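You operate a simulated robot arm through the tools that you are given. There is no shell and no other tool.

Carry out the task below with a simulated two-armed robot. There is one attempt and no reset: what you move stays moved.

JOB
Glue the cream cabin block on the teal boat's deck.
Fine: one dab, teal arm parked, let it set, then free the vice. Where these are worked on the way, their far stop is far enough and under half their travel is too little: teal arm.
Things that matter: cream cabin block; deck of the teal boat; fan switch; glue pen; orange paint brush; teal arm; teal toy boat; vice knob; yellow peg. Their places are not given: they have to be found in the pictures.

The check looks at the end state, three seconds after you hand in, the way a careful person would. Anything else that was tipped, shoved, dropped, spilled or broken makes it a failure.

ROBOT AND FRAMES
Two 7-joint arms with two-finger parallel grippers on one trunk that stands fixed in place. Base frame: the origin is at the foot of the trunk, x ahead of it, y to its left, z up; the work surface is at about z = 0.74. Readings come in m, degrees, newtons and seconds.
The left shoulder is at [0.06, 0.143, 0.926], the right one opposite. With the tool pointing down near the work surface each hand reaches from about 0.32 to 0.74 m from the base axis, measured 20 degrees to its own side. Payload 1.57 kg a hand.
Tool frame (each hand has its own): the origin (TCP) lies between the finger pads and is the grasp point; the fingertips stand 0.03 m ahead of it; z points along the fingers, y is the line along which they close. The gripper opens to 0.11 m. The fingers are 0.024 m wide and 0.012 m thick; the gripper's body (0.048 by 0.112 m) begins 0.078 m behind the TCP.
Orientation is that of the tool frame in the base frame, as a unit quaternion [w, x, y, z]. With the fingers straight down and closing along the base's y, the tool's x points along the base's -x, its y along +y and its z along -z.

CONTROLS
- The arms move only by the tool send_rows. It takes "left_motion", "right_motion" or both (then of equal length, played together; a hand with none holds still); each is a list of rows, each a list of 3 entries, a list of its own where there are three numbers: the turn, a rotation vector about the tool's x, y, z in units of 8 degrees (1.0 is 8 degrees), then the shift along the tool's x, y, z in units of 50 mm (1.0 is 50 mm), then the finger opening in m, from 0 to 0.11. In form: [[[ax, ay, az], [x, y, z], jaw], ...]. A call has 1 to 20 rows; each row shifts and turns the commanded pose from where the row before left it, along the tool's axes as they then stand. A call with a number of a shift or a turn outside -1 to 1 is refused whole. A row lasts 0.2 s, in which the tool goes at most 0.05 m and 8.6 degrees; a call with a longer step from one row to the next is refused whole, and so is a gripper value outside its range. A pose out of reach is approached as far as the arm can. The call stops where the force on the tool passes 40 N (or 10 N more than at its start, if that is more) or the arm is blocked; 0.2 s more then pass. Each finger travels about 0.045 m/s and halts on what it meets, pressing with about 24 N; the grip force reading is that of the motor and also rises with nothing between the fingers. The clock runs only during rows and for 0.2 s after the last one: add rows that do not move to give the fingers time. It gives the time, the measured TCP pose, the force on the tool (base axes), the opening and the grip force at its end, in the units of the frame above (readings bear some noise), with the torque about the TCP (base axes, N m) and any sound that the robot's microphone picked up, and new pictures: "views" is both (left out), scene, wrist or none (wrist: the cameras of the hands that moved).
- Cameras (640 x 400 px; columns grow to the right, rows downward): "scene" is now at [0.0494, -0.003, 1.5369]; the picture's right is [-0.03, -1.00, 0.00], its down [-0.75, 0.02, -0.66] and it looks along [0.66, -0.02, -0.75] (base axes); focal length 351 px, centre (320, 200). "left" rides on the left gripper at [0.07, -0.016, -0.141] in its tool frame; the picture's right is [0.23, 0.97, 0.00], its down [-0.86, 0.20, -0.48] and it looks along [-0.47, 0.11, 0.88] (tool axes); focal length 222 px, centre (320, 200). "right" rides on the right gripper at [0.07, 0.016, -0.141] in its tool frame; the picture's right is [-0.23, 0.97, 0.00], its down [-0.85, -0.20, -0.48] and it looks along [-0.47, -0.11, 0.88] (tool axes); focal length 222 px, centre (320, 200).
- move_column(by): slides the trunk up (or, below 0, down) by that many m; the arms and the scene camera ride with it, the base frame stays. It gives what a move gives, with no picture.
- aim_head(pan, tilt): turns the head with the scene camera to pan (to the left, within 86 degrees either way) and tilt (down, from -29 to 69), counted from straight ahead of the robot. It gives what a move gives, and a new picture of the scene camera.
- probe_pixels(camera, pixels): for up to 12 pixels [column, row] of the newest picture of that camera ("zoom" is the newest enlarged one), the place [x, y, z] in the base frame of the surface seen there, good to about 0.002 m. No time passes.
- inspect(camera, box): a new picture of the part [left, top, right, bottom] of that camera's present view, enlarged. No time passes.
- finish_job(): hands the job in; it is judged then, once.

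Leave the grippers open and the arms clear of the work at the hand-in unless told otherwise.

The tools are called after "Request:" by a JSON object that holds its "api" and its "payload". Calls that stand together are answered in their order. send_rows: Moves the arms, as the interface text tells. Its arguments: {"type":"object","properties":{"left_motion":{"type":"array","items":{"type":"array"}},"right_motion":{"type":"array","items":{"type":"array"}},"views":{"type":"string","enum":["both","scene","wrist","none"]}},"required":[]} The other tools are called the same way: move_column (by) slides the trunk up or down; aim_head (pan, tilt) turns the head that bears the scene camera; probe_pixels (camera, pixels) gives the place of the surface under pixels of a picture; inspect (camera, box) takes an enlarged picture of a part of a camera's view; finish_job () hands the job in.

At the start:

```text
clock: 0.0
left_tcp_pos: [0.4351, 0.1558, 1.0765]
left_tcp_rot: [0.001, 0.001, 1.0, -0.001]
left_wrist_force: [0.1, 0.6, -0.3]
left_wrist_torque: [0.0, -0.02, 0.01]
left_grip_width: 0.1102
left_finger_force: 0.0
right_tcp_pos: [0.442, -0.2357, 1.0274]
right_tcp_rot: [0.0, -0.001, 1.0, 0.0]
right_wrist_force: [-0.4, 0.6, -0.1]
right_wrist_torque: [0.0, 0.0, 0.03]
right_grip_width: 0.11
right_finger_force: 0.0
trunk travel left (down, up): [-0.525, 0.065]
head pan, tilt: [-1.8, 48.4]
```

scene: 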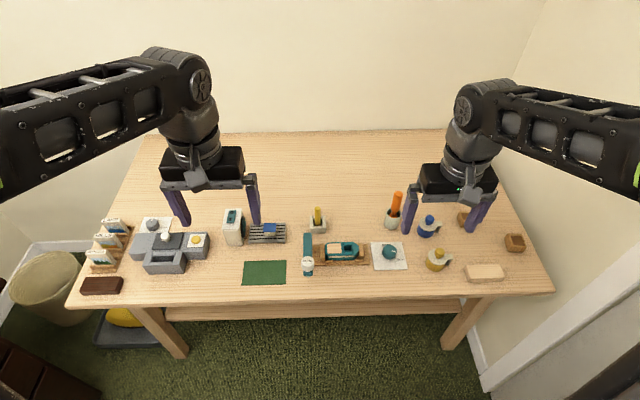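
right: 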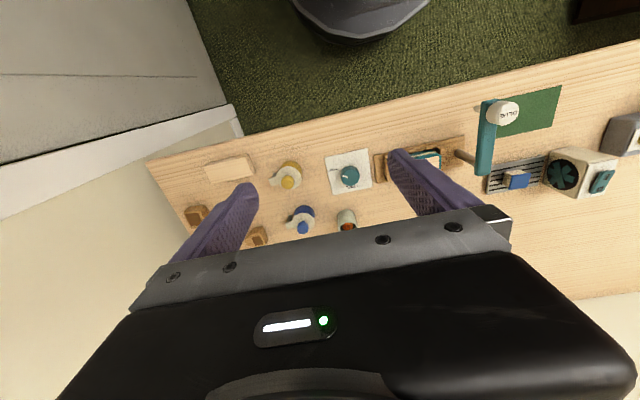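
left: 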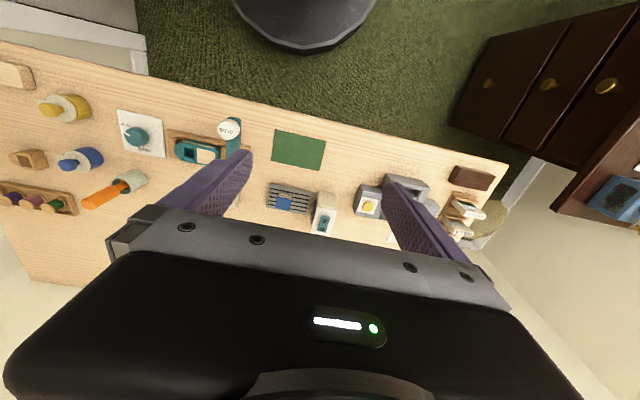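

I see a workbench with many items. Around (340,252) is a teal boat in a vice with a teal arm and white "GLUE" bottle at (307,260). I will zoom in on the middle, right and left parts.

Request:
{"api": "inspect", "payload": {"camera": "scene", "box": [220, 190, 420, 300]}}

Request:
{"api": "inspect", "payload": {"camera": "scene", "box": [370, 180, 560, 300]}}

Request:
{"api": "inspect", "payload": {"camera": "scene", "box": [70, 190, 270, 310]}}

Request:
{"api": "inspect", "payload": {"camera": "right", "box": [320, 70, 640, 270]}}

Request:
{"api": "inspect", "payload": {"camera": "left", "box": [0, 60, 360, 285]}}

```text
3.20 times, centred on (320, 245) of scene
```

zoom: 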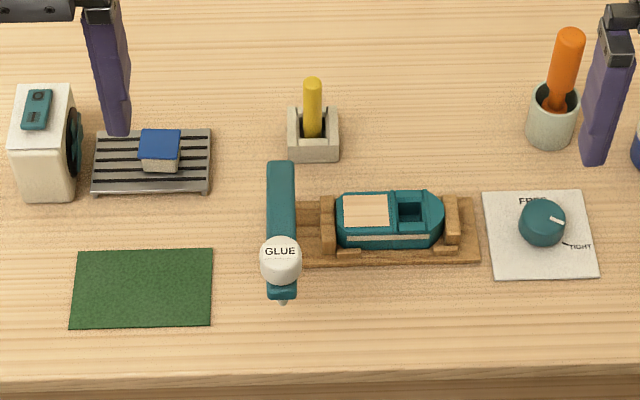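

```text
3.33 times, centred on (465, 240) of scene
```

zoom: 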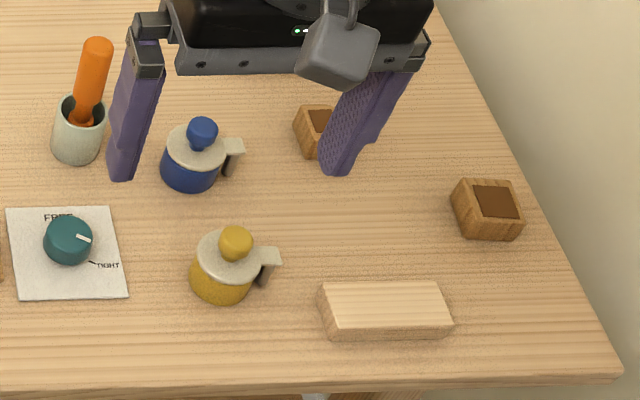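

```text
3.20 times, centred on (170, 250) of scene
```

zoom: 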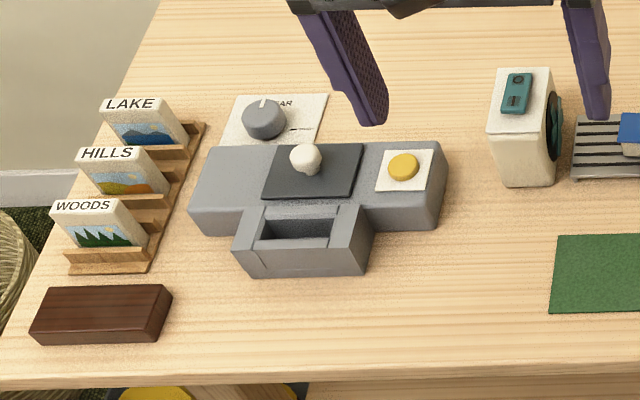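

```text
2.00 times, centred on (480, 170) of right
```

zoom: 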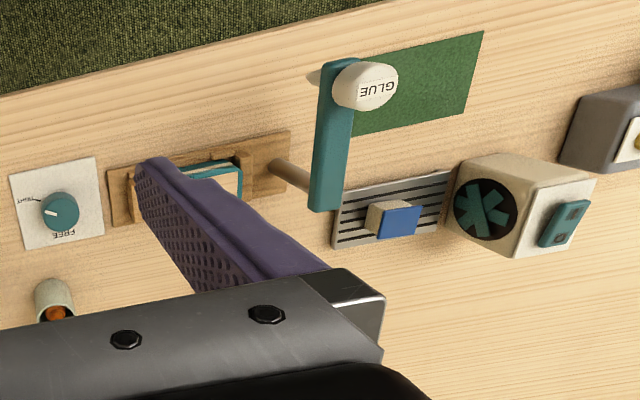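

```text
1.78 times, centred on (180, 172) of left
```

zoom: 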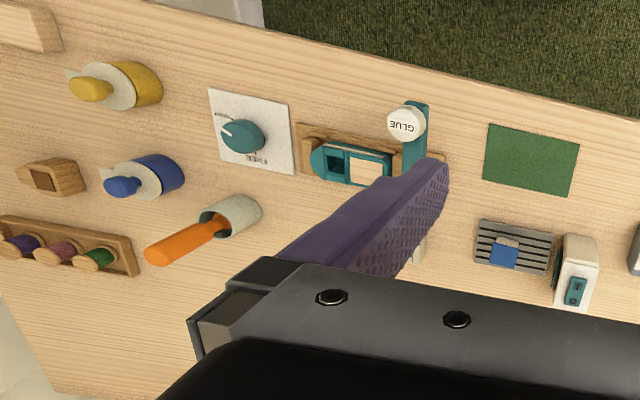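

The middle zone holds the vice with the boat, a teal arm carrying a white GLUE pen, a rack with a small blue-topped cream block, a fan with a teal switch, a yellow peg in a socket, a vice knob (FREE / TIGHT). I probe the points for locations in the scene picture.

Request:
{"api": "probe_pixels", "payload": {"camera": "scene", "pixels": [[307, 260], [307, 245], [309, 281], [335, 256], [348, 256], [390, 250], [318, 215], [318, 232], [270, 229], [233, 222], [264, 272], [395, 205]]}}

Request:
{"api": "inspect", "payload": {"camera": "scene", "box": [290, 220, 380, 290]}}

Request:
{"api": "inspect", "payload": {"camera": "scene", "box": [215, 200, 295, 255]}}

Request:
{"api": "inspect", "payload": {"camera": "scene", "box": [365, 230, 415, 280]}}

```text
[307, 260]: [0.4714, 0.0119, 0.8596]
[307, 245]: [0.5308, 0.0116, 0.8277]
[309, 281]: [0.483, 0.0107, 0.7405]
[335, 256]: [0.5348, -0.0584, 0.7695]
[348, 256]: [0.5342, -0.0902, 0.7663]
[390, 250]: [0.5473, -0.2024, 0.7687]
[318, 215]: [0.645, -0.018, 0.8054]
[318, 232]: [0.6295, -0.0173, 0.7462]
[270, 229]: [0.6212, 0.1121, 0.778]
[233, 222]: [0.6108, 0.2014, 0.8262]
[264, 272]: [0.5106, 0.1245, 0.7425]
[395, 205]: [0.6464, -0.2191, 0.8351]
```

```text
5.71 times, centred on (335, 255) of scene
```

zoom: 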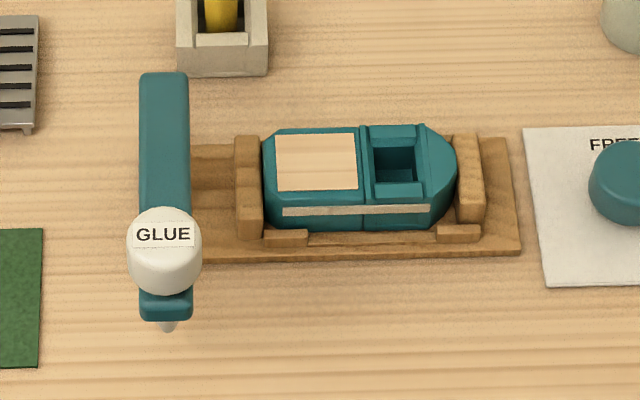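

```text
7.27 times, centred on (255, 228) of scene
```

zoom: 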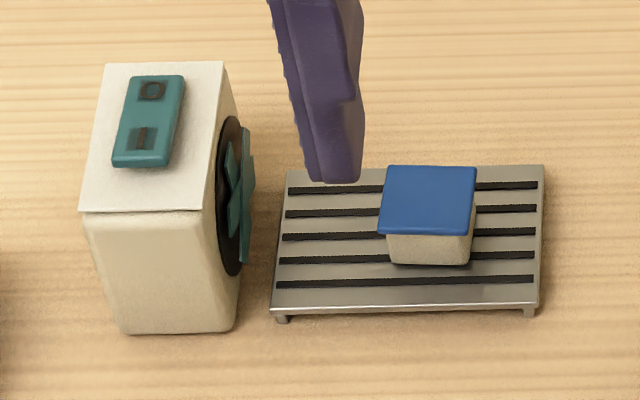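

```text
8.00 times, centred on (390, 255) of scene
```

zoom: 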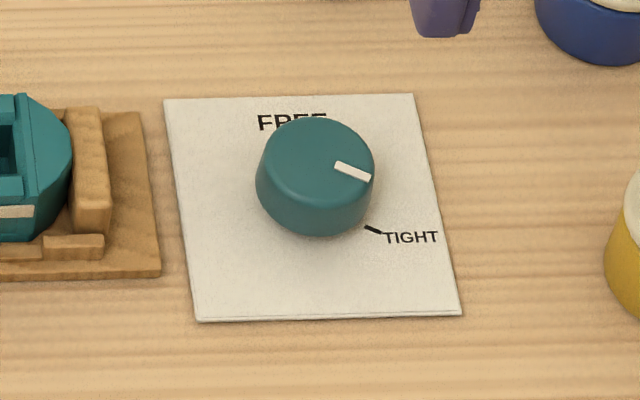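

The knob's white bar lines up with the TIGHT tick. To view the glue arm and boat closely, I lower the left hand over the centre, well above the pen top (z 0.86).

Request:
{"api": "send_rows", "payload": {"left_motion": [[[0, 0, 0], [0.175, -0.48, 0.535], 0.11], [[0, 0, 0], [0.175, -0.48, 0.535], 0.11], [[0, 0, 0], [0.175, -0.48, 0.535], 0.11], [[0, 0, 0], [0.175, -0.48, 0.535], 0.11]], "views": "both"}}

```text
clock: 1.0
left_tcp_pos: [0.3998, 0.0587, 0.9694]
left_tcp_rot: [0.0, 0.0, 1.0, 0.0]
left_wrist_force: [-0.3, 0.2, -0.3]
left_wrist_torque: [0.01, 0.0, 0.02]
left_grip_width: 0.1099
left_finger_force: 0.2
right_tcp_pos: [0.4415, -0.2364, 1.0261]
right_tcp_rot: [0.0, 0.0, 1.0, 0.0]
right_wrist_force: [-0.4, 0.7, 0.0]
right_wrist_torque: [0.02, 0.0, 0.03]
right_grip_width: 0.11
right_finger_force: 0.0
trunk travel left (down, up): [-0.525, 0.065]
head pan, tilt: [-1.8, 48.4]
```

scene: 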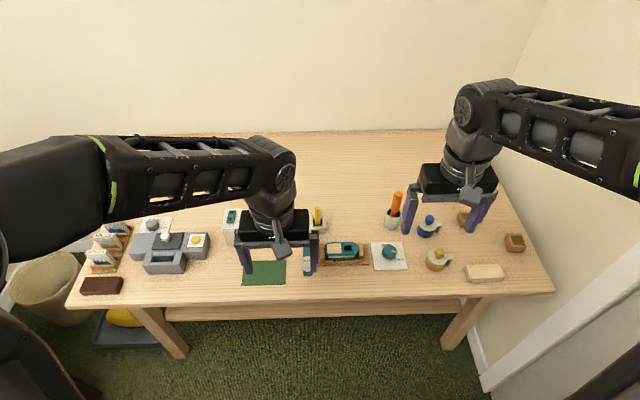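
left: 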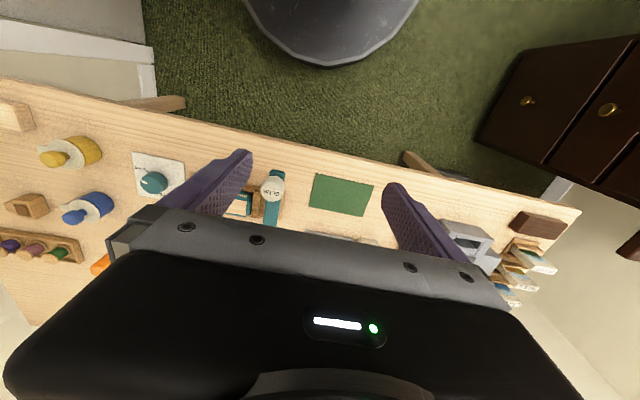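

The left wrist camera shows the pen at (272,190) and boat edge at (238,205). I zoom there.

Request:
{"api": "inspect", "payload": {"camera": "left", "box": [220, 150, 320, 240]}}

Request:
{"api": "inspect", "payload": {"camera": "right", "box": [430, 80, 560, 200]}}

```text
4.44 times, centred on (270, 195) of left
```

zoom: 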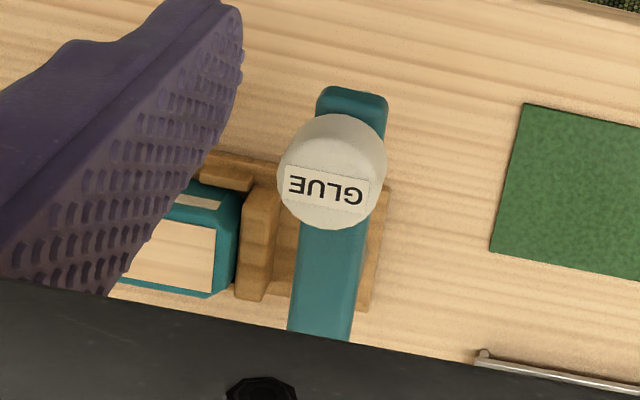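

```text
3.33 times, centred on (495, 140) of right
```

zoom: 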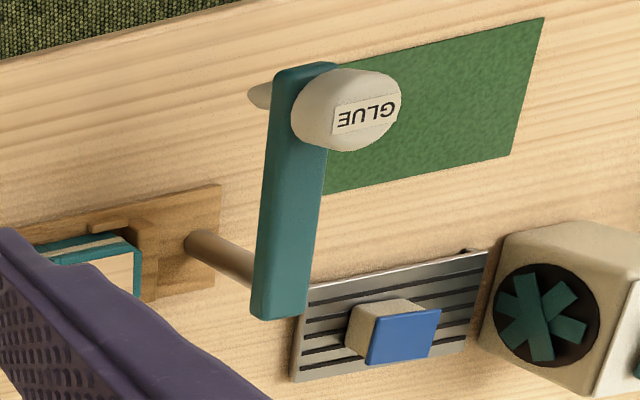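

The arm pivots on a wooden post at its far end and the pen is at its near end. I probe arm, post and pen points in this zoomed picture.

Request:
{"api": "probe_pixels", "payload": {"camera": "zoom", "pixels": [[300, 75], [275, 300], [300, 305], [280, 200], [310, 160], [360, 110], [330, 95], [230, 258], [200, 240], [260, 97], [350, 140], [345, 80]]}}

Request:
{"api": "probe_pixels", "payload": {"camera": "scene", "pixels": [[340, 236], [357, 236], [337, 245], [349, 252], [372, 256], [327, 256], [327, 240], [363, 246], [318, 263]]}}

```text
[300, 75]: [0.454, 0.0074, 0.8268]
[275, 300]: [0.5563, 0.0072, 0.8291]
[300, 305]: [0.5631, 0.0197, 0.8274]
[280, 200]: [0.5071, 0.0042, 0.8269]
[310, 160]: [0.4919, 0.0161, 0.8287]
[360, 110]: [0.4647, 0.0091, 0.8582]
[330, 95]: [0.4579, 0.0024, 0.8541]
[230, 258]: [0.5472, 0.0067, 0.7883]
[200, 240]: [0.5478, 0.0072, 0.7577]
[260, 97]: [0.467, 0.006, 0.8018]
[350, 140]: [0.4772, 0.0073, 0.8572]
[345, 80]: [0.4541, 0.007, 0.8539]
```

```text
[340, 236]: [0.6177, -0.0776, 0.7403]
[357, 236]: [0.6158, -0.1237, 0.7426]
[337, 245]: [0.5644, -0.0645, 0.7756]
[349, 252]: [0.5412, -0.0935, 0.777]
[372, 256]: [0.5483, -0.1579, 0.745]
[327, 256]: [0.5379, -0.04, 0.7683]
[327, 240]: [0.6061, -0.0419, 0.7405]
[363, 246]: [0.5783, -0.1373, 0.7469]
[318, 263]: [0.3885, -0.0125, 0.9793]
```

Post at about (0.547, 0.010), pen cap at (0.466, 0.010), top z 0.859. I move the left hand away to the left and bring the right hand over the boat for its camera.

Request:
{"api": "send_rows", "payload": {"left_motion": [[[0, 0, 0], [0, 0.95, -0.15], 0.11], [[0, 0, 0], [0, 0.95, -0.15], 0.11], [[0, 0, 0], [0, 0.95, -0.15], 0.11], [[0, 0, 0], [0, 0.95, -0.15], 0.11]], "right_motion": [[[0, 0, 0], [0.2, 0.73, 0.2], 0.11], [[0, 0, 0], [0.2, 0.73, 0.2], 0.11], [[0, 0, 0], [0.2, 0.73, 0.2], 0.11], [[0, 0, 0], [0.2, 0.73, 0.2], 0.11]], "views": "both"}}

```text
clock: 2.0
left_tcp_pos: [0.4002, 0.2518, 0.9992]
left_tcp_rot: [0.001, 0.001, 1.0, 0.0]
left_wrist_force: [-0.1, -0.2, -0.9]
left_wrist_torque: [-0.01, -0.01, 0.02]
left_grip_width: 0.1102
left_finger_force: 0.1
right_tcp_pos: [0.4017, -0.0877, 0.9868]
right_tcp_rot: [0.0, 0.001, 1.0, 0.0]
right_wrist_force: [0.4, 0.6, -0.2]
right_wrist_torque: [-0.01, 0.0, -0.01]
right_grip_width: 0.1098
right_finger_force: 0.1
trunk travel left (down, up): [-0.525, 0.065]
head pan, tilt: [-1.8, 48.4]
```

scene: 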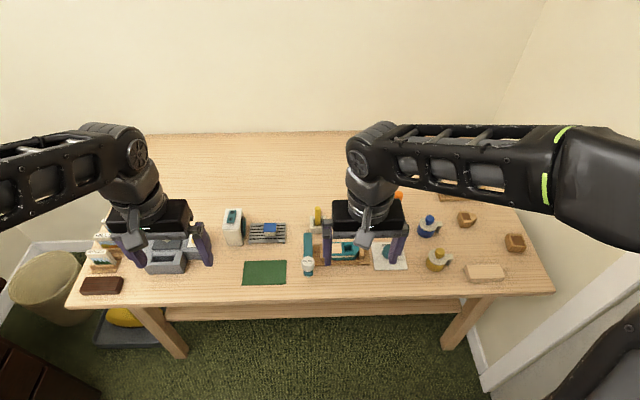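
right: 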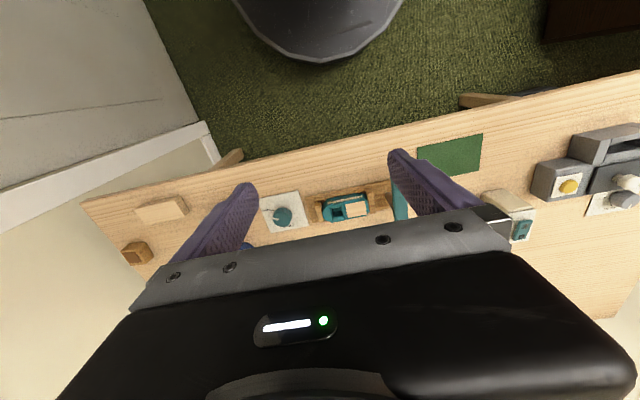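
left: 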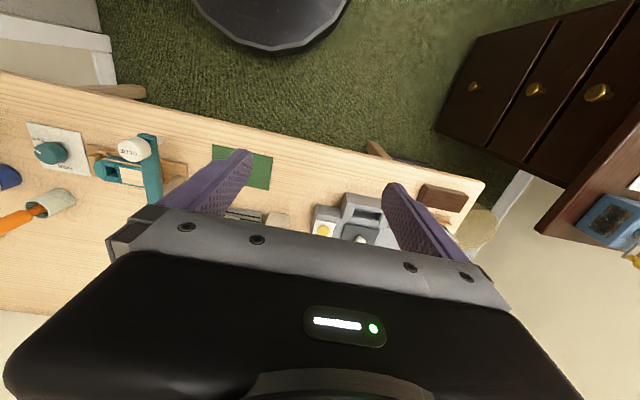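

The right camera sees the boat and knob between its fingers; I zoom in on both.

Request:
{"api": "inspect", "payload": {"camera": "right", "box": [300, 170, 420, 245]}}

Request:
{"api": "inspect", "payload": {"camera": "left", "box": [20, 110, 200, 222]}}

Request:
{"api": "inspect", "payload": {"camera": "right", "box": [250, 180, 320, 240]}}

```text
5.33 times, centred on (360, 208) of right
```

zoom: 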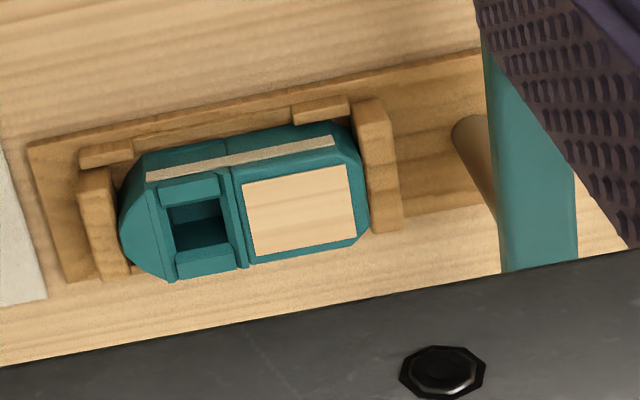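

```text
3.56 times, centred on (110, 166) of left
```

zoom: 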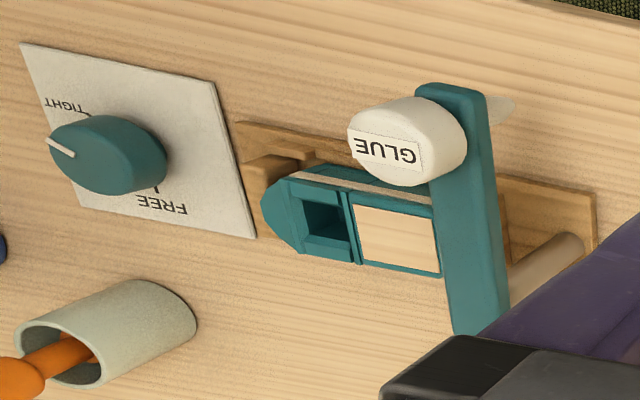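

```text
6.67 times, centred on (285, 210) of right
```

zoom: 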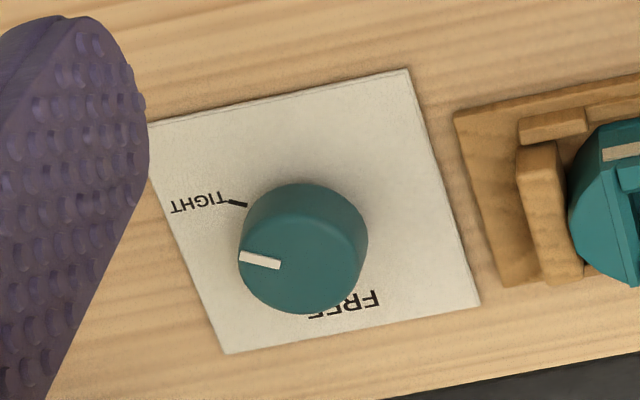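

I probe the knob in this newest zoom (top centre ~ (300,245), bar ~ (260,260), TIGHT tick (237,203)).

Request:
{"api": "probe_pixels", "payload": {"camera": "zoom", "pixels": [[303, 245], [243, 257], [278, 265], [300, 190], [300, 310], [245, 240], [360, 240], [237, 203], [347, 303], [230, 201], [246, 206], [405, 75]]}}

Request:
{"api": "inspect", "payload": {"camera": "right", "box": [300, 170, 420, 245]}}

```text
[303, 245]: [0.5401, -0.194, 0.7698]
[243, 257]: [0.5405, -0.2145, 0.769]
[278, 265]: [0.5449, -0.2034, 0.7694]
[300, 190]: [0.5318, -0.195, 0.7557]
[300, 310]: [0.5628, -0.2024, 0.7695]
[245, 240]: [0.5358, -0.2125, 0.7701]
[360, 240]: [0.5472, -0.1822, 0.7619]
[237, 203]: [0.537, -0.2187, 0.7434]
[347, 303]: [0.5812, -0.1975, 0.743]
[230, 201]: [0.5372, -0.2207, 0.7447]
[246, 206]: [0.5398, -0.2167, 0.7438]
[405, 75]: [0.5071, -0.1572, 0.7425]
```

```text
5.33 times, centred on (360, 208) of right
```

zoom: 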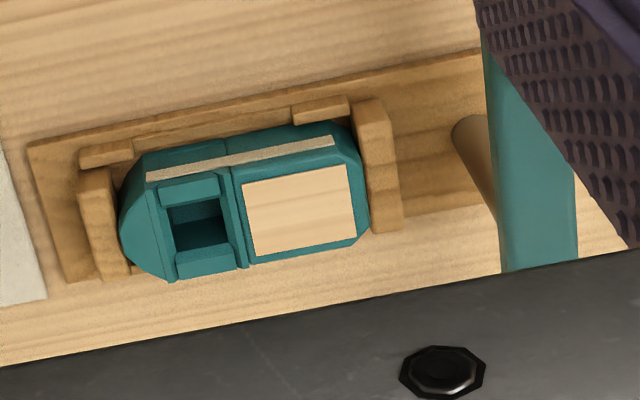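

Knob: centre ≈ (0.548,-0.198), top z 0.770. Now I probe the boat's deck corners, its rim and the vice jaws in this zoom.

Request:
{"api": "probe_pixels", "payload": {"camera": "zoom", "pixels": [[245, 185], [348, 168], [355, 240], [256, 254], [300, 210], [300, 145], [240, 160], [375, 110], [385, 220], [345, 135], [225, 250], [540, 150]]}}

Request:
{"api": "probe_pixels", "payload": {"camera": "right", "pixels": [[343, 212], [330, 197], [325, 212], [389, 198], [400, 200]]}}

```text
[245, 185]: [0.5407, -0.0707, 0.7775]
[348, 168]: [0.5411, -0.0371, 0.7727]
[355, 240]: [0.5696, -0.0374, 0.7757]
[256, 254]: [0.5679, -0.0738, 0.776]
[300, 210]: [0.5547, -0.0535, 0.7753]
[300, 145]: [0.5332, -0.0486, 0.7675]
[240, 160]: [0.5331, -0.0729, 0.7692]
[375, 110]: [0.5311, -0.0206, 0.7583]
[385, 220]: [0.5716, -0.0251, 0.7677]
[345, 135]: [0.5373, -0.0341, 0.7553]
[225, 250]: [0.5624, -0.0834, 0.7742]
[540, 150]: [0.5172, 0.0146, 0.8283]
```

```text
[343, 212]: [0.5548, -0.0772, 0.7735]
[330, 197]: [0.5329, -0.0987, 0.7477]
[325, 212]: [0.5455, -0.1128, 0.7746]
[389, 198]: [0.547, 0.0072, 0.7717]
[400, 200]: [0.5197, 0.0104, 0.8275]
```

Deck: x 0.541–0.569, y −0.037…−0.072, z ≈ 0.776, centre (0.555, −0.055). Next I zoom in on the block, the pen, and the yellow peg in the scene view.

Request:
{"api": "inspect", "payload": {"camera": "scene", "box": [245, 215, 295, 250]}}

Request:
{"api": "probe_pixels", "payload": {"camera": "zoom", "pixels": [[225, 120], [380, 120], [395, 210], [220, 210], [300, 165], [300, 235], [300, 255], [120, 300], [500, 300], [480, 100], [150, 80], [235, 250]]}}

Request:
{"api": "inspect", "payload": {"camera": "scene", "box": [290, 225, 330, 290]}}

```text
11.43 times, centred on (270, 232) of scene
```

zoom: 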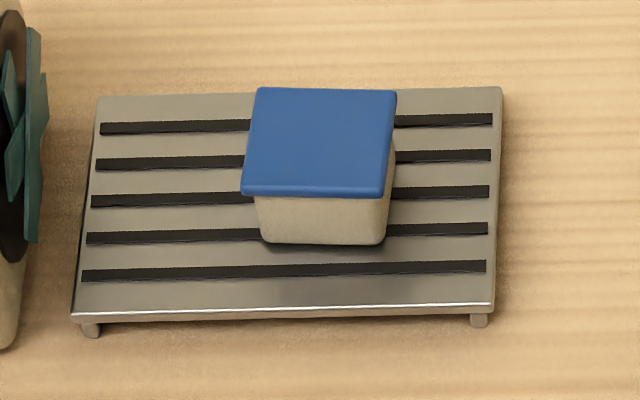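

```text
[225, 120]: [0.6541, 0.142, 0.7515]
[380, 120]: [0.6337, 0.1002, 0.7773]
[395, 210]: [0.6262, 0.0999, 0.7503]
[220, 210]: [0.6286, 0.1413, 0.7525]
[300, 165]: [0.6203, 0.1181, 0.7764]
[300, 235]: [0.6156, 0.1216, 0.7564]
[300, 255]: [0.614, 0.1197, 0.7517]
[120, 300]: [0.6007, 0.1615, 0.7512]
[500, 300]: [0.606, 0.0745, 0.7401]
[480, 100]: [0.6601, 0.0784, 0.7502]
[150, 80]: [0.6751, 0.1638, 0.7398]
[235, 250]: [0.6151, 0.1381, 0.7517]
```

```text
6.15 times, centred on (310, 258) of scene
```

zoom: 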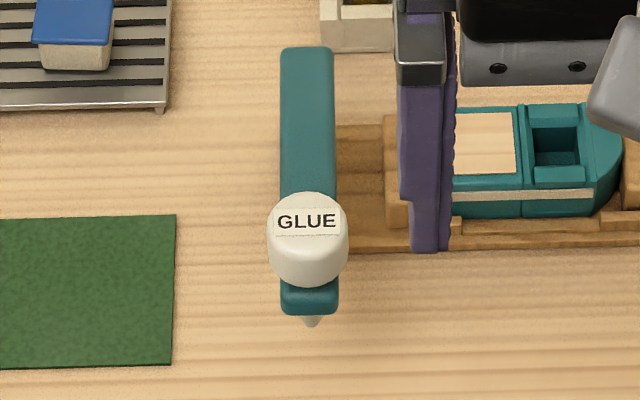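

The block: roof top z 0.7765, bottom on rack z 0.7515, so ~25 mm high. I probe the pen's cap rim and the arm's outline in this zoom.

Request:
{"api": "probe_pixels", "payload": {"camera": "zoom", "pixels": [[273, 222], [344, 222], [308, 196], [308, 245], [308, 270], [284, 60], [330, 60], [308, 50], [284, 170], [332, 170], [310, 300], [312, 322]]}}

Request:
{"api": "inspect", "payload": {"camera": "left", "box": [90, 120, 190, 200]}}

```text
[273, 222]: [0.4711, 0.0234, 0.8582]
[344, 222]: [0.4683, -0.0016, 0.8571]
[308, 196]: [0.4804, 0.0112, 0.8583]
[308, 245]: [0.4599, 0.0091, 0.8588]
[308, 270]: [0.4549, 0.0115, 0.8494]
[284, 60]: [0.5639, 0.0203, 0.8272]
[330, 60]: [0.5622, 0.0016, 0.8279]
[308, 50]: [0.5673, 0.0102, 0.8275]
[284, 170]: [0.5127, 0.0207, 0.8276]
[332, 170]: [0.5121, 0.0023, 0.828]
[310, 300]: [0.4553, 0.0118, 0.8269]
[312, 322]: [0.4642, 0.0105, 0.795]
```

```text
5.00 times, centred on (140, 160) of left
```

zoom: 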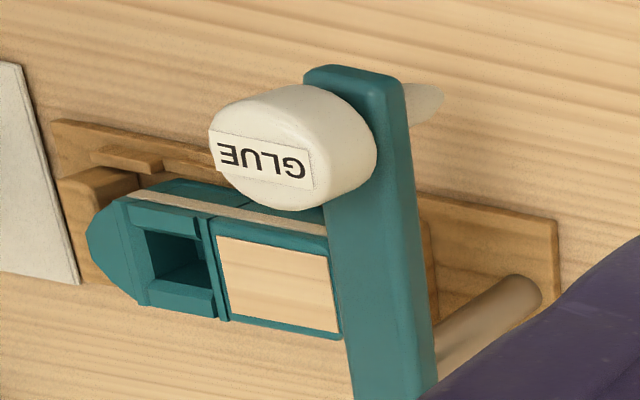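

I probe the post in this left-camera zoom, and the nozzle.

Request:
{"api": "probe_pixels", "payload": {"camera": "zoom", "pixels": [[470, 325], [500, 305], [530, 290], [480, 345], [495, 285], [425, 95], [440, 95], [415, 110], [380, 100], [395, 330]]}}

Request:
{"api": "aim_head", "payload": {"pan": 0, "tilt": 55}}

```text
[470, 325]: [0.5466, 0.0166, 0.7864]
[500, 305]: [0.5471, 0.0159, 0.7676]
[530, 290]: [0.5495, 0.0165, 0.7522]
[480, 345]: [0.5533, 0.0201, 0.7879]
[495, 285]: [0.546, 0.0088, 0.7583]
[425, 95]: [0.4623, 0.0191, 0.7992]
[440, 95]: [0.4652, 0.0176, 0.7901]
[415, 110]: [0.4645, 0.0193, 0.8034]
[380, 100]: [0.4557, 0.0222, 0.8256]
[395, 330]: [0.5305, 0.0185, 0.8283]
```

```text
clock: 2.7
left_tcp_pos: [0.3998, 0.25, 1.0014]
left_tcp_rot: [0.001, 0.001, 1.0, 0.001]
left_wrist_force: [-0.2, -0.1, -0.9]
left_wrist_torque: [0.0, 0.03, -0.04]
left_grip_width: 0.1102
left_finger_force: 0.0
right_tcp_pos: [0.4016, -0.0889, 0.9879]
right_tcp_rot: [0.0, 0.001, 1.0, 0.001]
right_wrist_force: [-0.6, -0.2, 0.0]
right_wrist_torque: [-0.01, -0.01, -0.03]
right_grip_width: 0.11
right_finger_force: 0.0
trunk travel left (down, up): [-0.525, 0.065]
head pan, tilt: [0.0, 55.0]
```

scene: 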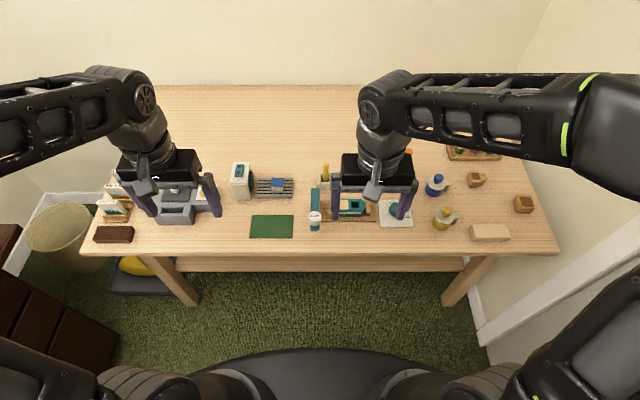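

The post centre is about (0.555, 0.011) and the arm is ~19 mm wide with the pen 87 mm from the post. I move the right hand aside and bring the left hand, fingers closing to a pole, above the arm's left side.

Request:
{"api": "send_rows", "payload": {"left_motion": [[[0, 0, 0], [-0.367, -0.667, 0.167], 0.0], [[0, 0, 0], [-0.367, -0.667, 0.167], 0.0], [[0, 0, 0], [-0.367, -0.667, 0.167], 0.0], [[0, 0, 0], [-0.367, -0.667, 0.167], 0.0], [[0, 0, 0], [-0.367, -0.667, 0.167], 0.0], [[0, 0, 0], [-0.367, -0.667, 0.167], 0.0], [[0, 0, 0], [0, 0, 0], 0.0]], "right_motion": [[[0, 0, 0], [0, -0.8, -0.133], 0.11], [[0, 0, 0], [0, -0.8, -0.133], 0.11], [[0, 0, 0], [0, -0.8, -0.133], 0.11], [[0, 0, 0], [0, -0.8, -0.133], 0.11], [[0, 0, 0], [0, -0.8, -0.133], 0.11], [[0, 0, 0], [0, -0.8, -0.133], 0.11], [[0, 0, 0], [0, 0, 0], 0.11]], "views": "both"}}

```text
clock: 4.3
left_tcp_pos: [0.5094, 0.0494, 0.9489]
left_tcp_rot: [0.001, -0.001, 1.0, 0.0]
left_wrist_force: [0.8, -0.2, -1.0]
left_wrist_torque: [-0.02, 0.0, 0.0]
left_grip_width: 0.0
left_finger_force: 18.1
right_tcp_pos: [0.4003, -0.331, 1.0282]
right_tcp_rot: [0.0, 0.0, 1.0, 0.0]
right_wrist_force: [0.0, 0.2, -0.2]
right_wrist_torque: [-0.02, 0.01, 0.01]
right_grip_width: 0.11
right_finger_force: 0.2
trunk travel left (down, up): [-0.525, 0.065]
head pan, tilt: [0.0, 55.0]
```

scene: 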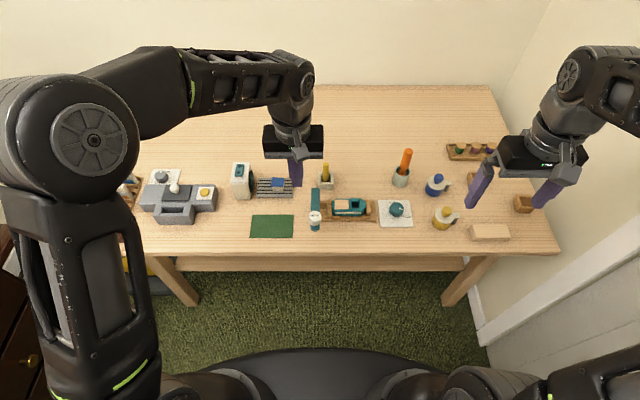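
right: 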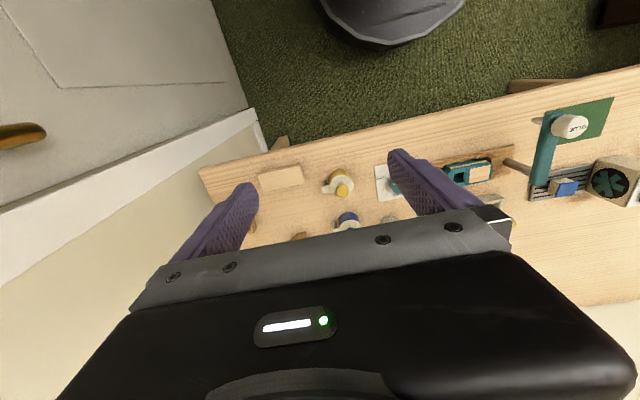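
left: 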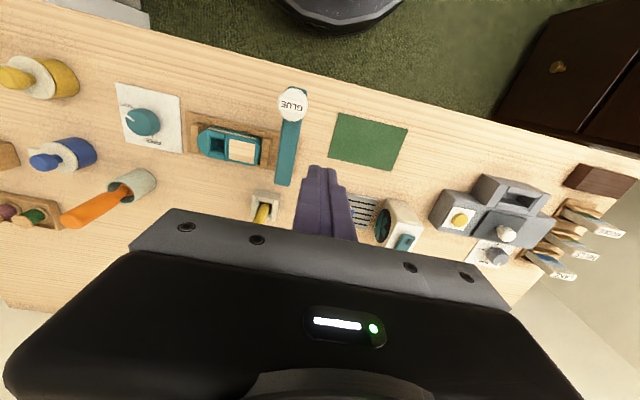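

A good view of the boat from the left camera: I zoom and probe the deck for precise corners and the knob.

Request:
{"api": "inspect", "payload": {"camera": "left", "box": [180, 80, 320, 200]}}

Request:
{"api": "inspect", "payload": {"camera": "scene", "box": [300, 180, 420, 240]}}

```text
3.33 times, centred on (250, 140) of left
```

zoom: 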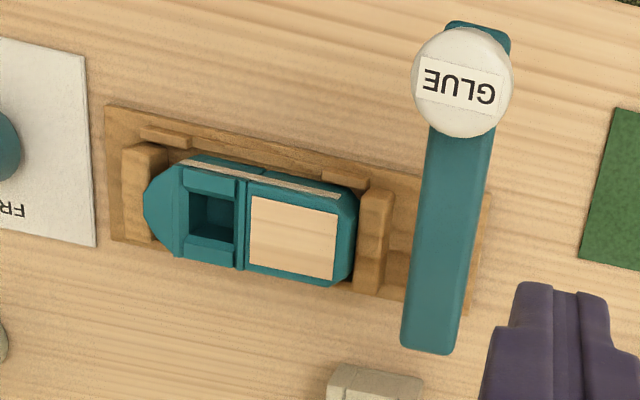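

```text
5.33 times, centred on (360, 210) of scene
```

zoom: 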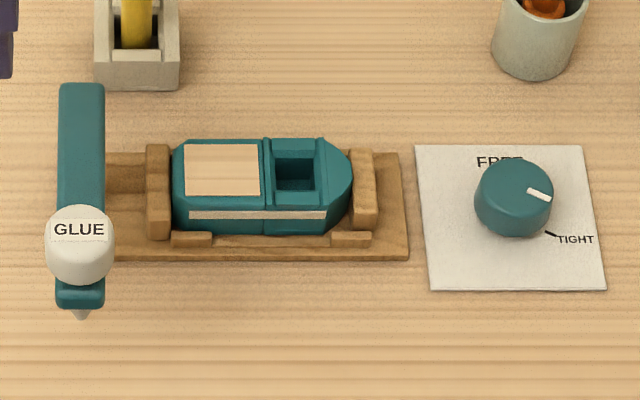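

Request:
{"api": "probe_pixels", "payload": {"camera": "zoom", "pixels": [[188, 148], [258, 148], [188, 194], [258, 194], [222, 170], [178, 170], [264, 170], [295, 146], [157, 190], [362, 200], [225, 215], [335, 180]]}}

Request:
{"api": "inspect", "payload": {"camera": "left", "box": [180, 80, 320, 200]}}

```text
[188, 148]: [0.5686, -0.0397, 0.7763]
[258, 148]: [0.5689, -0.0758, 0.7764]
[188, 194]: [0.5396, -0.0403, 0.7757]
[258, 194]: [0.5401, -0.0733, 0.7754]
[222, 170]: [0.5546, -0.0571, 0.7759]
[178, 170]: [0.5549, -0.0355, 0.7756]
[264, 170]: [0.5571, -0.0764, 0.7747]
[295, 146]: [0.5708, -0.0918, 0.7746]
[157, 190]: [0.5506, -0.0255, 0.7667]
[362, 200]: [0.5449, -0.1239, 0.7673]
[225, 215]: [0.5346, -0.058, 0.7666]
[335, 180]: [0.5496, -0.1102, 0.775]
```

```text
3.33 times, centred on (250, 140) of left
```

zoom: 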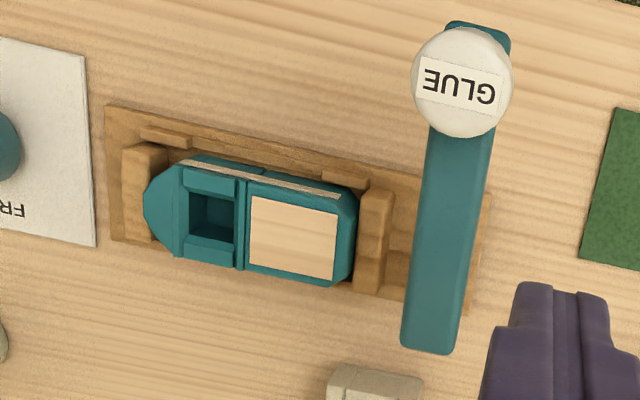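

Deck centre ≈ (0.5545, −0.057, 0.776). The pole stands clear on the left of the arm; I lower it to TCP z ≈ 0.832 (tips 0.802), beside the arm's middle.

Request:
{"api": "send_rows", "payload": {"left_motion": [[[0, 0, 0], [0, 0, 0.78], 0.0], [[0, 0, 0], [0, 0, 0.78], 0.0], [[0, 0, 0], [0, 0, 0.78], 0.0]], "views": "both"}}

```text
clock: 5.1
left_tcp_pos: [0.5087, 0.0486, 0.8323]
left_tcp_rot: [0.0, 0.0, 1.0, 0.0]
left_wrist_force: [-0.9, 0.9, 0.8]
left_wrist_torque: [-0.02, 0.03, -0.01]
left_grip_width: 0.0001
left_finger_force: 21.5
right_tcp_pos: [0.4022, -0.3305, 1.0266]
right_tcp_rot: [0.001, 0.0, 1.0, 0.0]
right_wrist_force: [0.5, 0.4, 1.0]
right_wrist_torque: [-0.01, -0.01, 0.0]
right_grip_width: 0.1098
right_finger_force: 0.2
trunk travel left (down, up): [-0.525, 0.065]
head pan, tilt: [0.0, 55.0]
```

scene: 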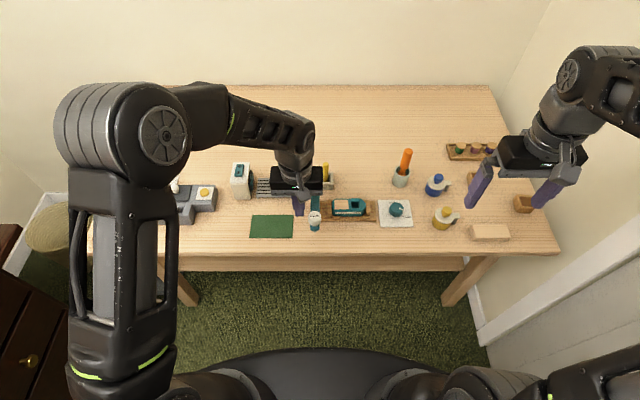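
left: 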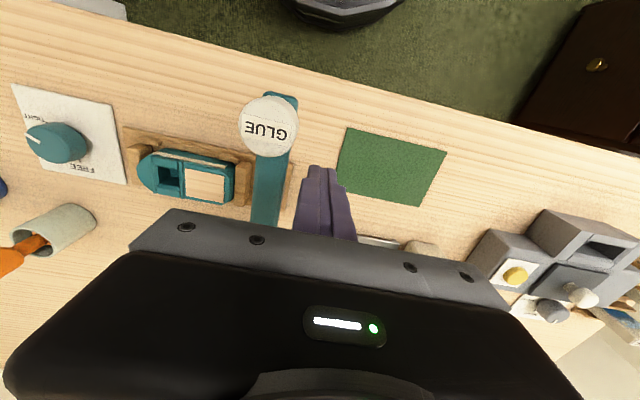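

The pole is in place, 16 mm left of the arm's edge. I push toward −y along the arc for about the first 30 degrees and read the force.

Request:
{"api": "send_rows", "payload": {"left_motion": [[[0, 0, 0], [-0.016, -0.272, 0], 0.0], [[0, 0, 0], [0.05, -0.14, 0], 0.0], [[0, 0, 0], [0.05, -0.15, 0], 0.0], [[0, 0, 0], [0.03, -0.19, 0], 0.0]], "views": "wrist"}}

```text
clock: 6.1
left_tcp_pos: [0.5037, 0.0113, 0.8332]
left_tcp_rot: [-0.001, -0.001, 1.0, 0.0]
left_wrist_force: [-0.4, 0.7, -1.2]
left_wrist_torque: [-0.03, 0.02, 0.01]
left_grip_width: 0.0001
left_finger_force: 21.3
right_tcp_pos: [0.4014, -0.3305, 1.0266]
right_tcp_rot: [-0.001, 0.0, 1.0, 0.0]
right_wrist_force: [-0.7, -0.1, -0.5]
right_wrist_torque: [0.02, 0.03, 0.01]
right_grip_width: 0.11
right_finger_force: 0.1
trunk travel left (down, up): [-0.525, 0.065]
head pan, tilt: [0.0, 55.0]
```

left: 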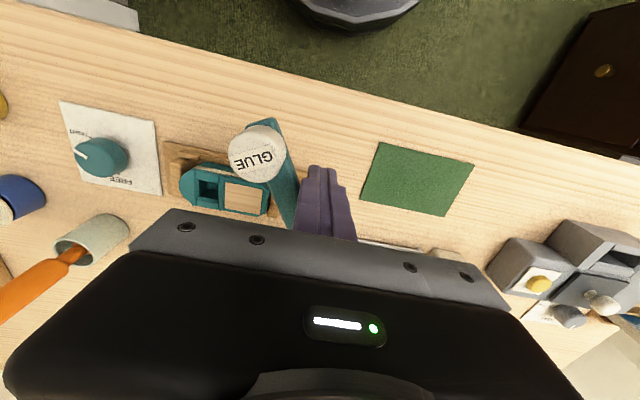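

The arm swings easily (force < 2 N). I continue the arc to about 75 degrees.

Request:
{"api": "send_rows", "payload": {"left_motion": [[[0, 0, 0], [-0.006, -0.128, 0], 0.0], [[0, 0, 0], [-0.024, -0.132, 0], 0.0], [[0, 0, 0], [-0.044, -0.132, 0], 0.0], [[0, 0, 0], [-0.068, -0.126, 0], 0.0], [[0, 0, 0], [-0.088, -0.12, 0], 0.0], [[0, 0, 0], [-0.11, -0.104, 0], 0.0]], "views": "both"}}

```text
clock: 7.5
left_tcp_pos: [0.5202, -0.0247, 0.8336]
left_tcp_rot: [-0.001, 0.0, 1.0, 0.0]
left_wrist_force: [-0.7, -0.3, -0.4]
left_wrist_torque: [0.01, 0.01, 0.0]
left_grip_width: 0.0
left_finger_force: 21.1
right_tcp_pos: [0.4016, -0.3313, 1.0263]
right_tcp_rot: [0.0, 0.0, 1.0, 0.0]
right_wrist_force: [0.4, 0.0, -0.1]
right_wrist_torque: [0.0, 0.0, 0.01]
right_grip_width: 0.1099
right_finger_force: 0.0
trunk travel left (down, up): [-0.525, 0.065]
head pan, tilt: [0.0, 55.0]
```

scene: 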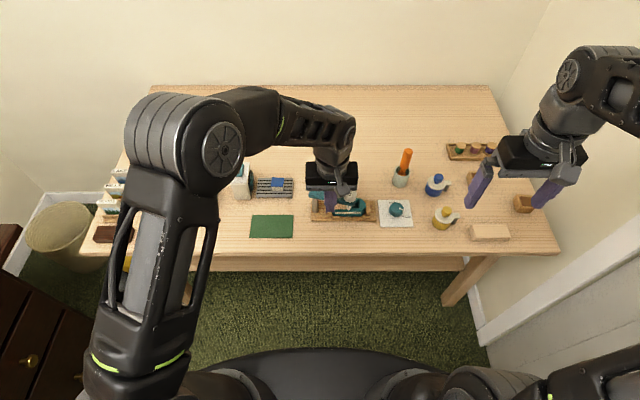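
left: 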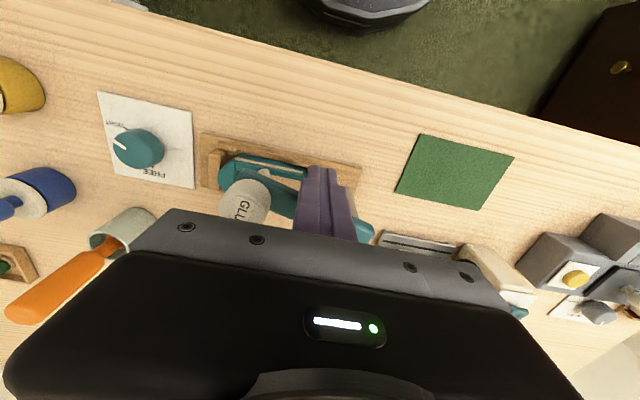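

The arm is now across the boat. I zoom to see its angle and where the pen stands.

Request:
{"api": "inspect", "payload": {"camera": "left", "box": [190, 120, 380, 250]}}

Request:
{"api": "probe_pixels", "payload": {"camera": "zoom", "pixels": [[180, 250], [190, 210], [150, 275], [250, 235], [300, 270], [600, 370], [260, 190], [110, 210]]}}

Request:
{"api": "inspect", "payload": {"camera": "right", "box": [400, 120, 600, 240]}}

```text
3.08 times, centred on (285, 185) of left
```

zoom: 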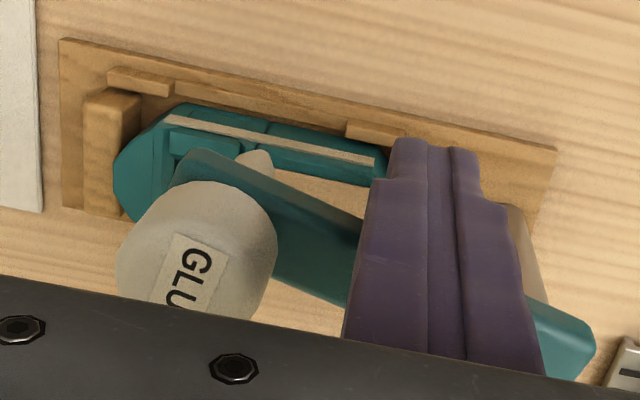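

```text
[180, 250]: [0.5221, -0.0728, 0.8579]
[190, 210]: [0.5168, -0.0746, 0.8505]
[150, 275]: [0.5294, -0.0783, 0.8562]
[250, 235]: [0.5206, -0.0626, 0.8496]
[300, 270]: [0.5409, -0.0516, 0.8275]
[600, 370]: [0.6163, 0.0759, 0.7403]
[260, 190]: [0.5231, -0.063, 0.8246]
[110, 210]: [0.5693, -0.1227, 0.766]
```

```text
3.20 times, centred on (500, 180) of right
```

zoom: 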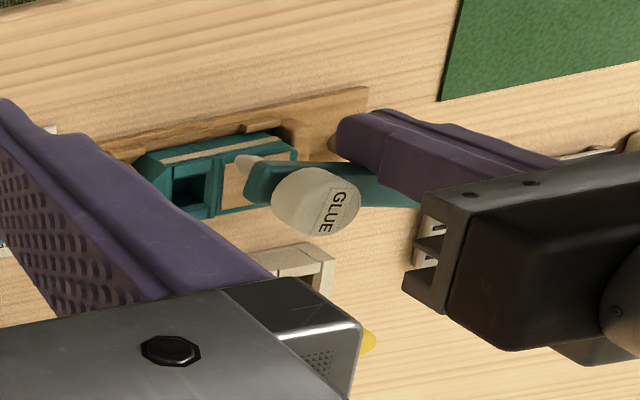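

Cap centre is near (0.526, −0.072): the arm is at about 71 degrees. I push on in two small steps to ~90 degrees.

Request:
{"api": "send_rows", "payload": {"left_motion": [[[0, 0, 0], [-0.126, -0.088, 0], 0.0], [[0, 0, 0], [-0.144, -0.068, 0], 0.0]], "views": "wrist"}}

Request:
{"api": "inspect", "payload": {"camera": "left", "box": [190, 120, 380, 250]}}

Request:
{"api": "inspect", "payload": {"camera": "right", "box": [400, 120, 600, 240]}}

```text
clock: 8.1
left_tcp_pos: [0.5317, -0.0327, 0.8326]
left_tcp_rot: [-0.002, 0.001, 1.0, 0.001]
left_wrist_force: [-8.0, 2.3, 0.8]
left_wrist_torque: [0.05, -0.01, 0.05]
left_grip_width: 0.0001
left_finger_force: 21.4
right_tcp_pos: [0.4008, -0.3291, 1.0282]
right_tcp_rot: [0.0, 0.001, 1.0, 0.0]
right_wrist_force: [0.3, -0.3, -0.4]
right_wrist_torque: [-0.02, -0.01, 0.01]
right_grip_width: 0.1099
right_finger_force: 0.0
trunk travel left (down, up): [-0.525, 0.065]
head pan, tilt: [0.0, 55.0]
```

left: 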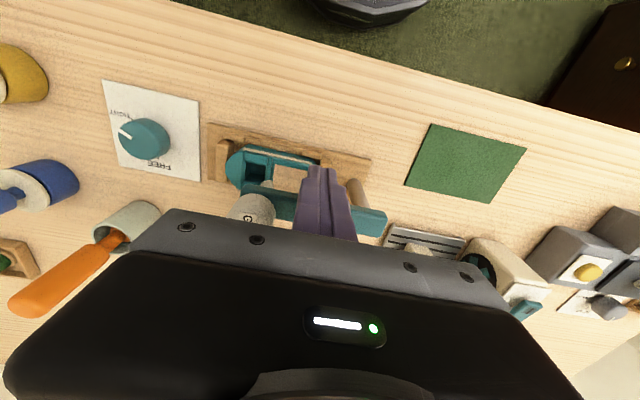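

```text
3.08 times, centred on (285, 185) of left
```

zoom: 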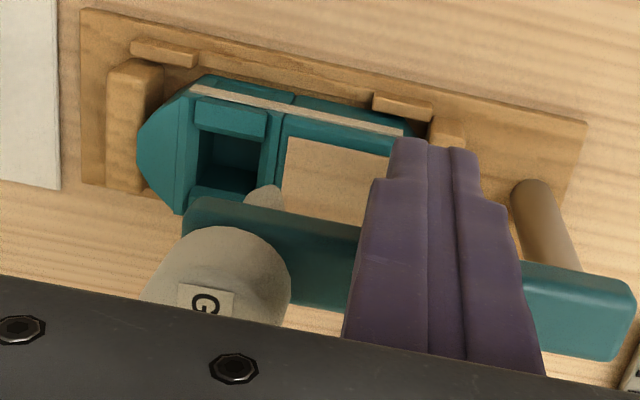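

```text
3.20 times, centred on (500, 180) of right
```

zoom: 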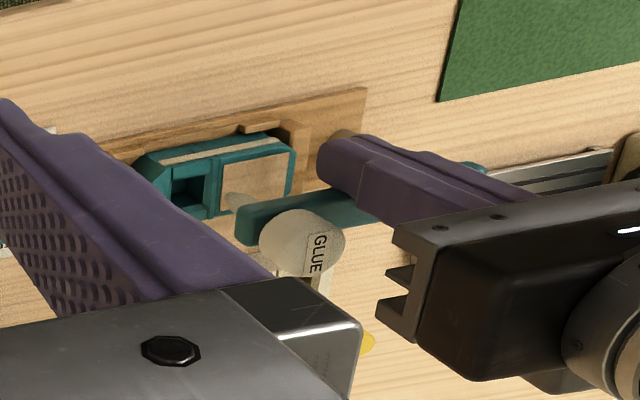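

A force of 8 N in −x says the far stop is reached. I back the pole off a little (−x, to the robot), raise it, and look where the nozzle stands.

Request:
{"api": "send_rows", "payload": {"left_motion": [[[0, 0, 0], [0.3, 0, 0], 0.0], [[0, 0, 0], [0.2, 0.2, -0.7], 0.0], [[0, 0, 0], [0, 0.6, -0.7], 0.0], [[0, 0, 0], [0, 0.9, -0.3], 0.0], [[0, 0, 0], [0, 0.9, 0], 0.0]], "views": "both"}}

Request:
{"api": "inspect", "payload": {"camera": "left", "box": [40, 80, 240, 200]}}

Request:
{"api": "inspect", "payload": {"camera": "scene", "box": [300, 180, 390, 235]}}

```text
clock: 9.3
left_tcp_pos: [0.5079, 0.097, 0.9179]
left_tcp_rot: [0.0, 0.0, 1.0, -0.001]
left_wrist_force: [0.2, 1.1, -0.3]
left_wrist_torque: [0.02, 0.01, -0.03]
left_grip_width: 0.0
left_finger_force: 21.5
right_tcp_pos: [0.4017, -0.3295, 1.0276]
right_tcp_rot: [0.001, -0.001, 1.0, 0.0]
right_wrist_force: [0.1, 0.0, 0.3]
right_wrist_torque: [0.01, 0.0, 0.01]
right_grip_width: 0.11
right_finger_force: 0.0
trunk travel left (down, up): [-0.525, 0.065]
head pan, tilt: [0.0, 55.0]
```

scene: 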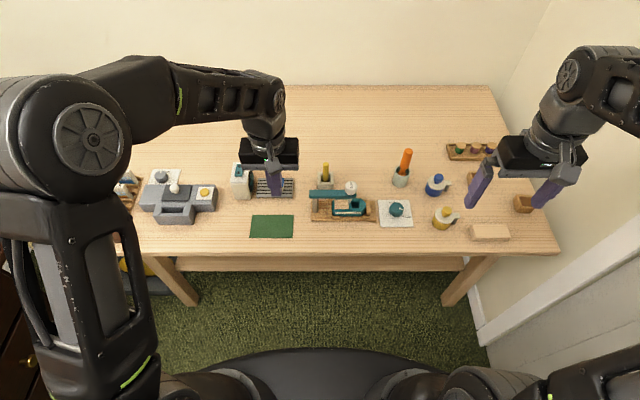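
left: 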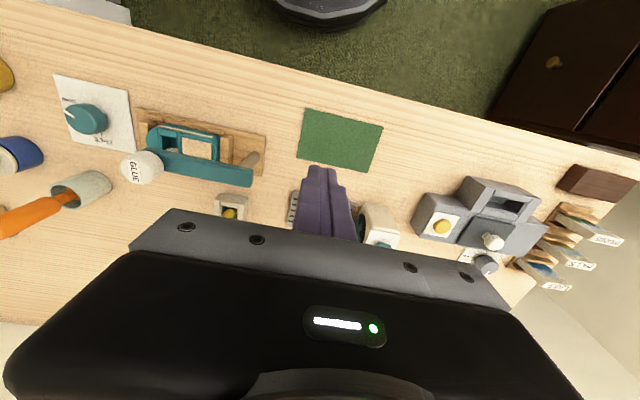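

```text
3.20 times, centred on (140, 140) of left
```

zoom: 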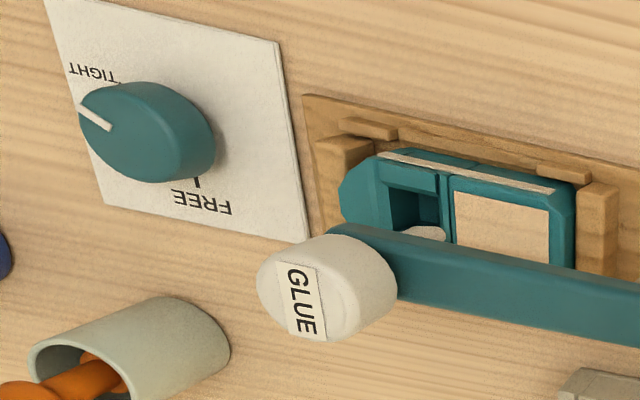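

```text
7.11 times, centred on (345, 208) of scene
```

zoom: 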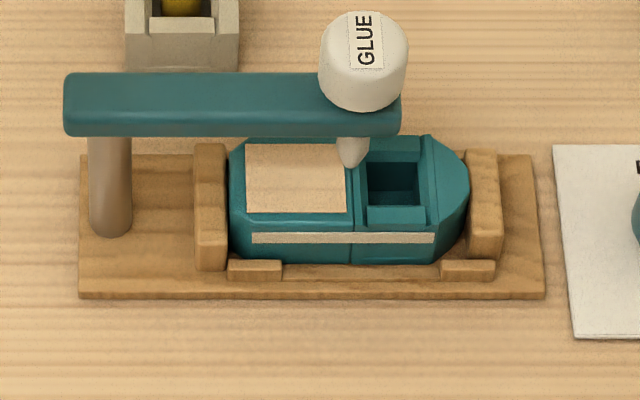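

I probe the nozzle, cap and arm in this zoom.

Request:
{"api": "probe_pixels", "payload": {"camera": "zoom", "pixels": [[353, 160], [345, 145], [365, 145], [355, 168], [363, 60], [330, 60], [400, 60], [363, 20], [363, 100], [110, 180], [90, 105], [385, 115]]}}

Request:
{"api": "inspect", "payload": {"camera": "right", "box": [430, 120, 560, 220]}}

```text
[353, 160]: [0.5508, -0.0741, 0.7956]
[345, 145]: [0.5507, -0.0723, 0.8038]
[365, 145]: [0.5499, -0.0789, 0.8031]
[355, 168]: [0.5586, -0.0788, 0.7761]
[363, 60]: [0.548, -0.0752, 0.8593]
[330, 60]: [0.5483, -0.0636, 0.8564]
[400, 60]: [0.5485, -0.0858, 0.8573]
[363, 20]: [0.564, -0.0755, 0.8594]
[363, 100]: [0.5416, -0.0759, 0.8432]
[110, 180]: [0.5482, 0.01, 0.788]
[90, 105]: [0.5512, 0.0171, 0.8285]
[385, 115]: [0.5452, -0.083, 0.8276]
```

```text
4.00 times, centred on (495, 170) of right
```

zoom: 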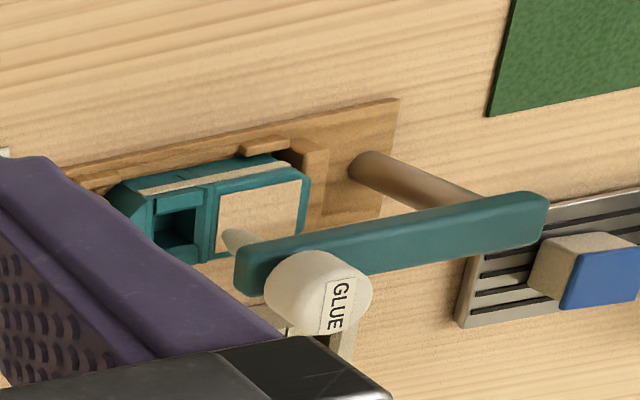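

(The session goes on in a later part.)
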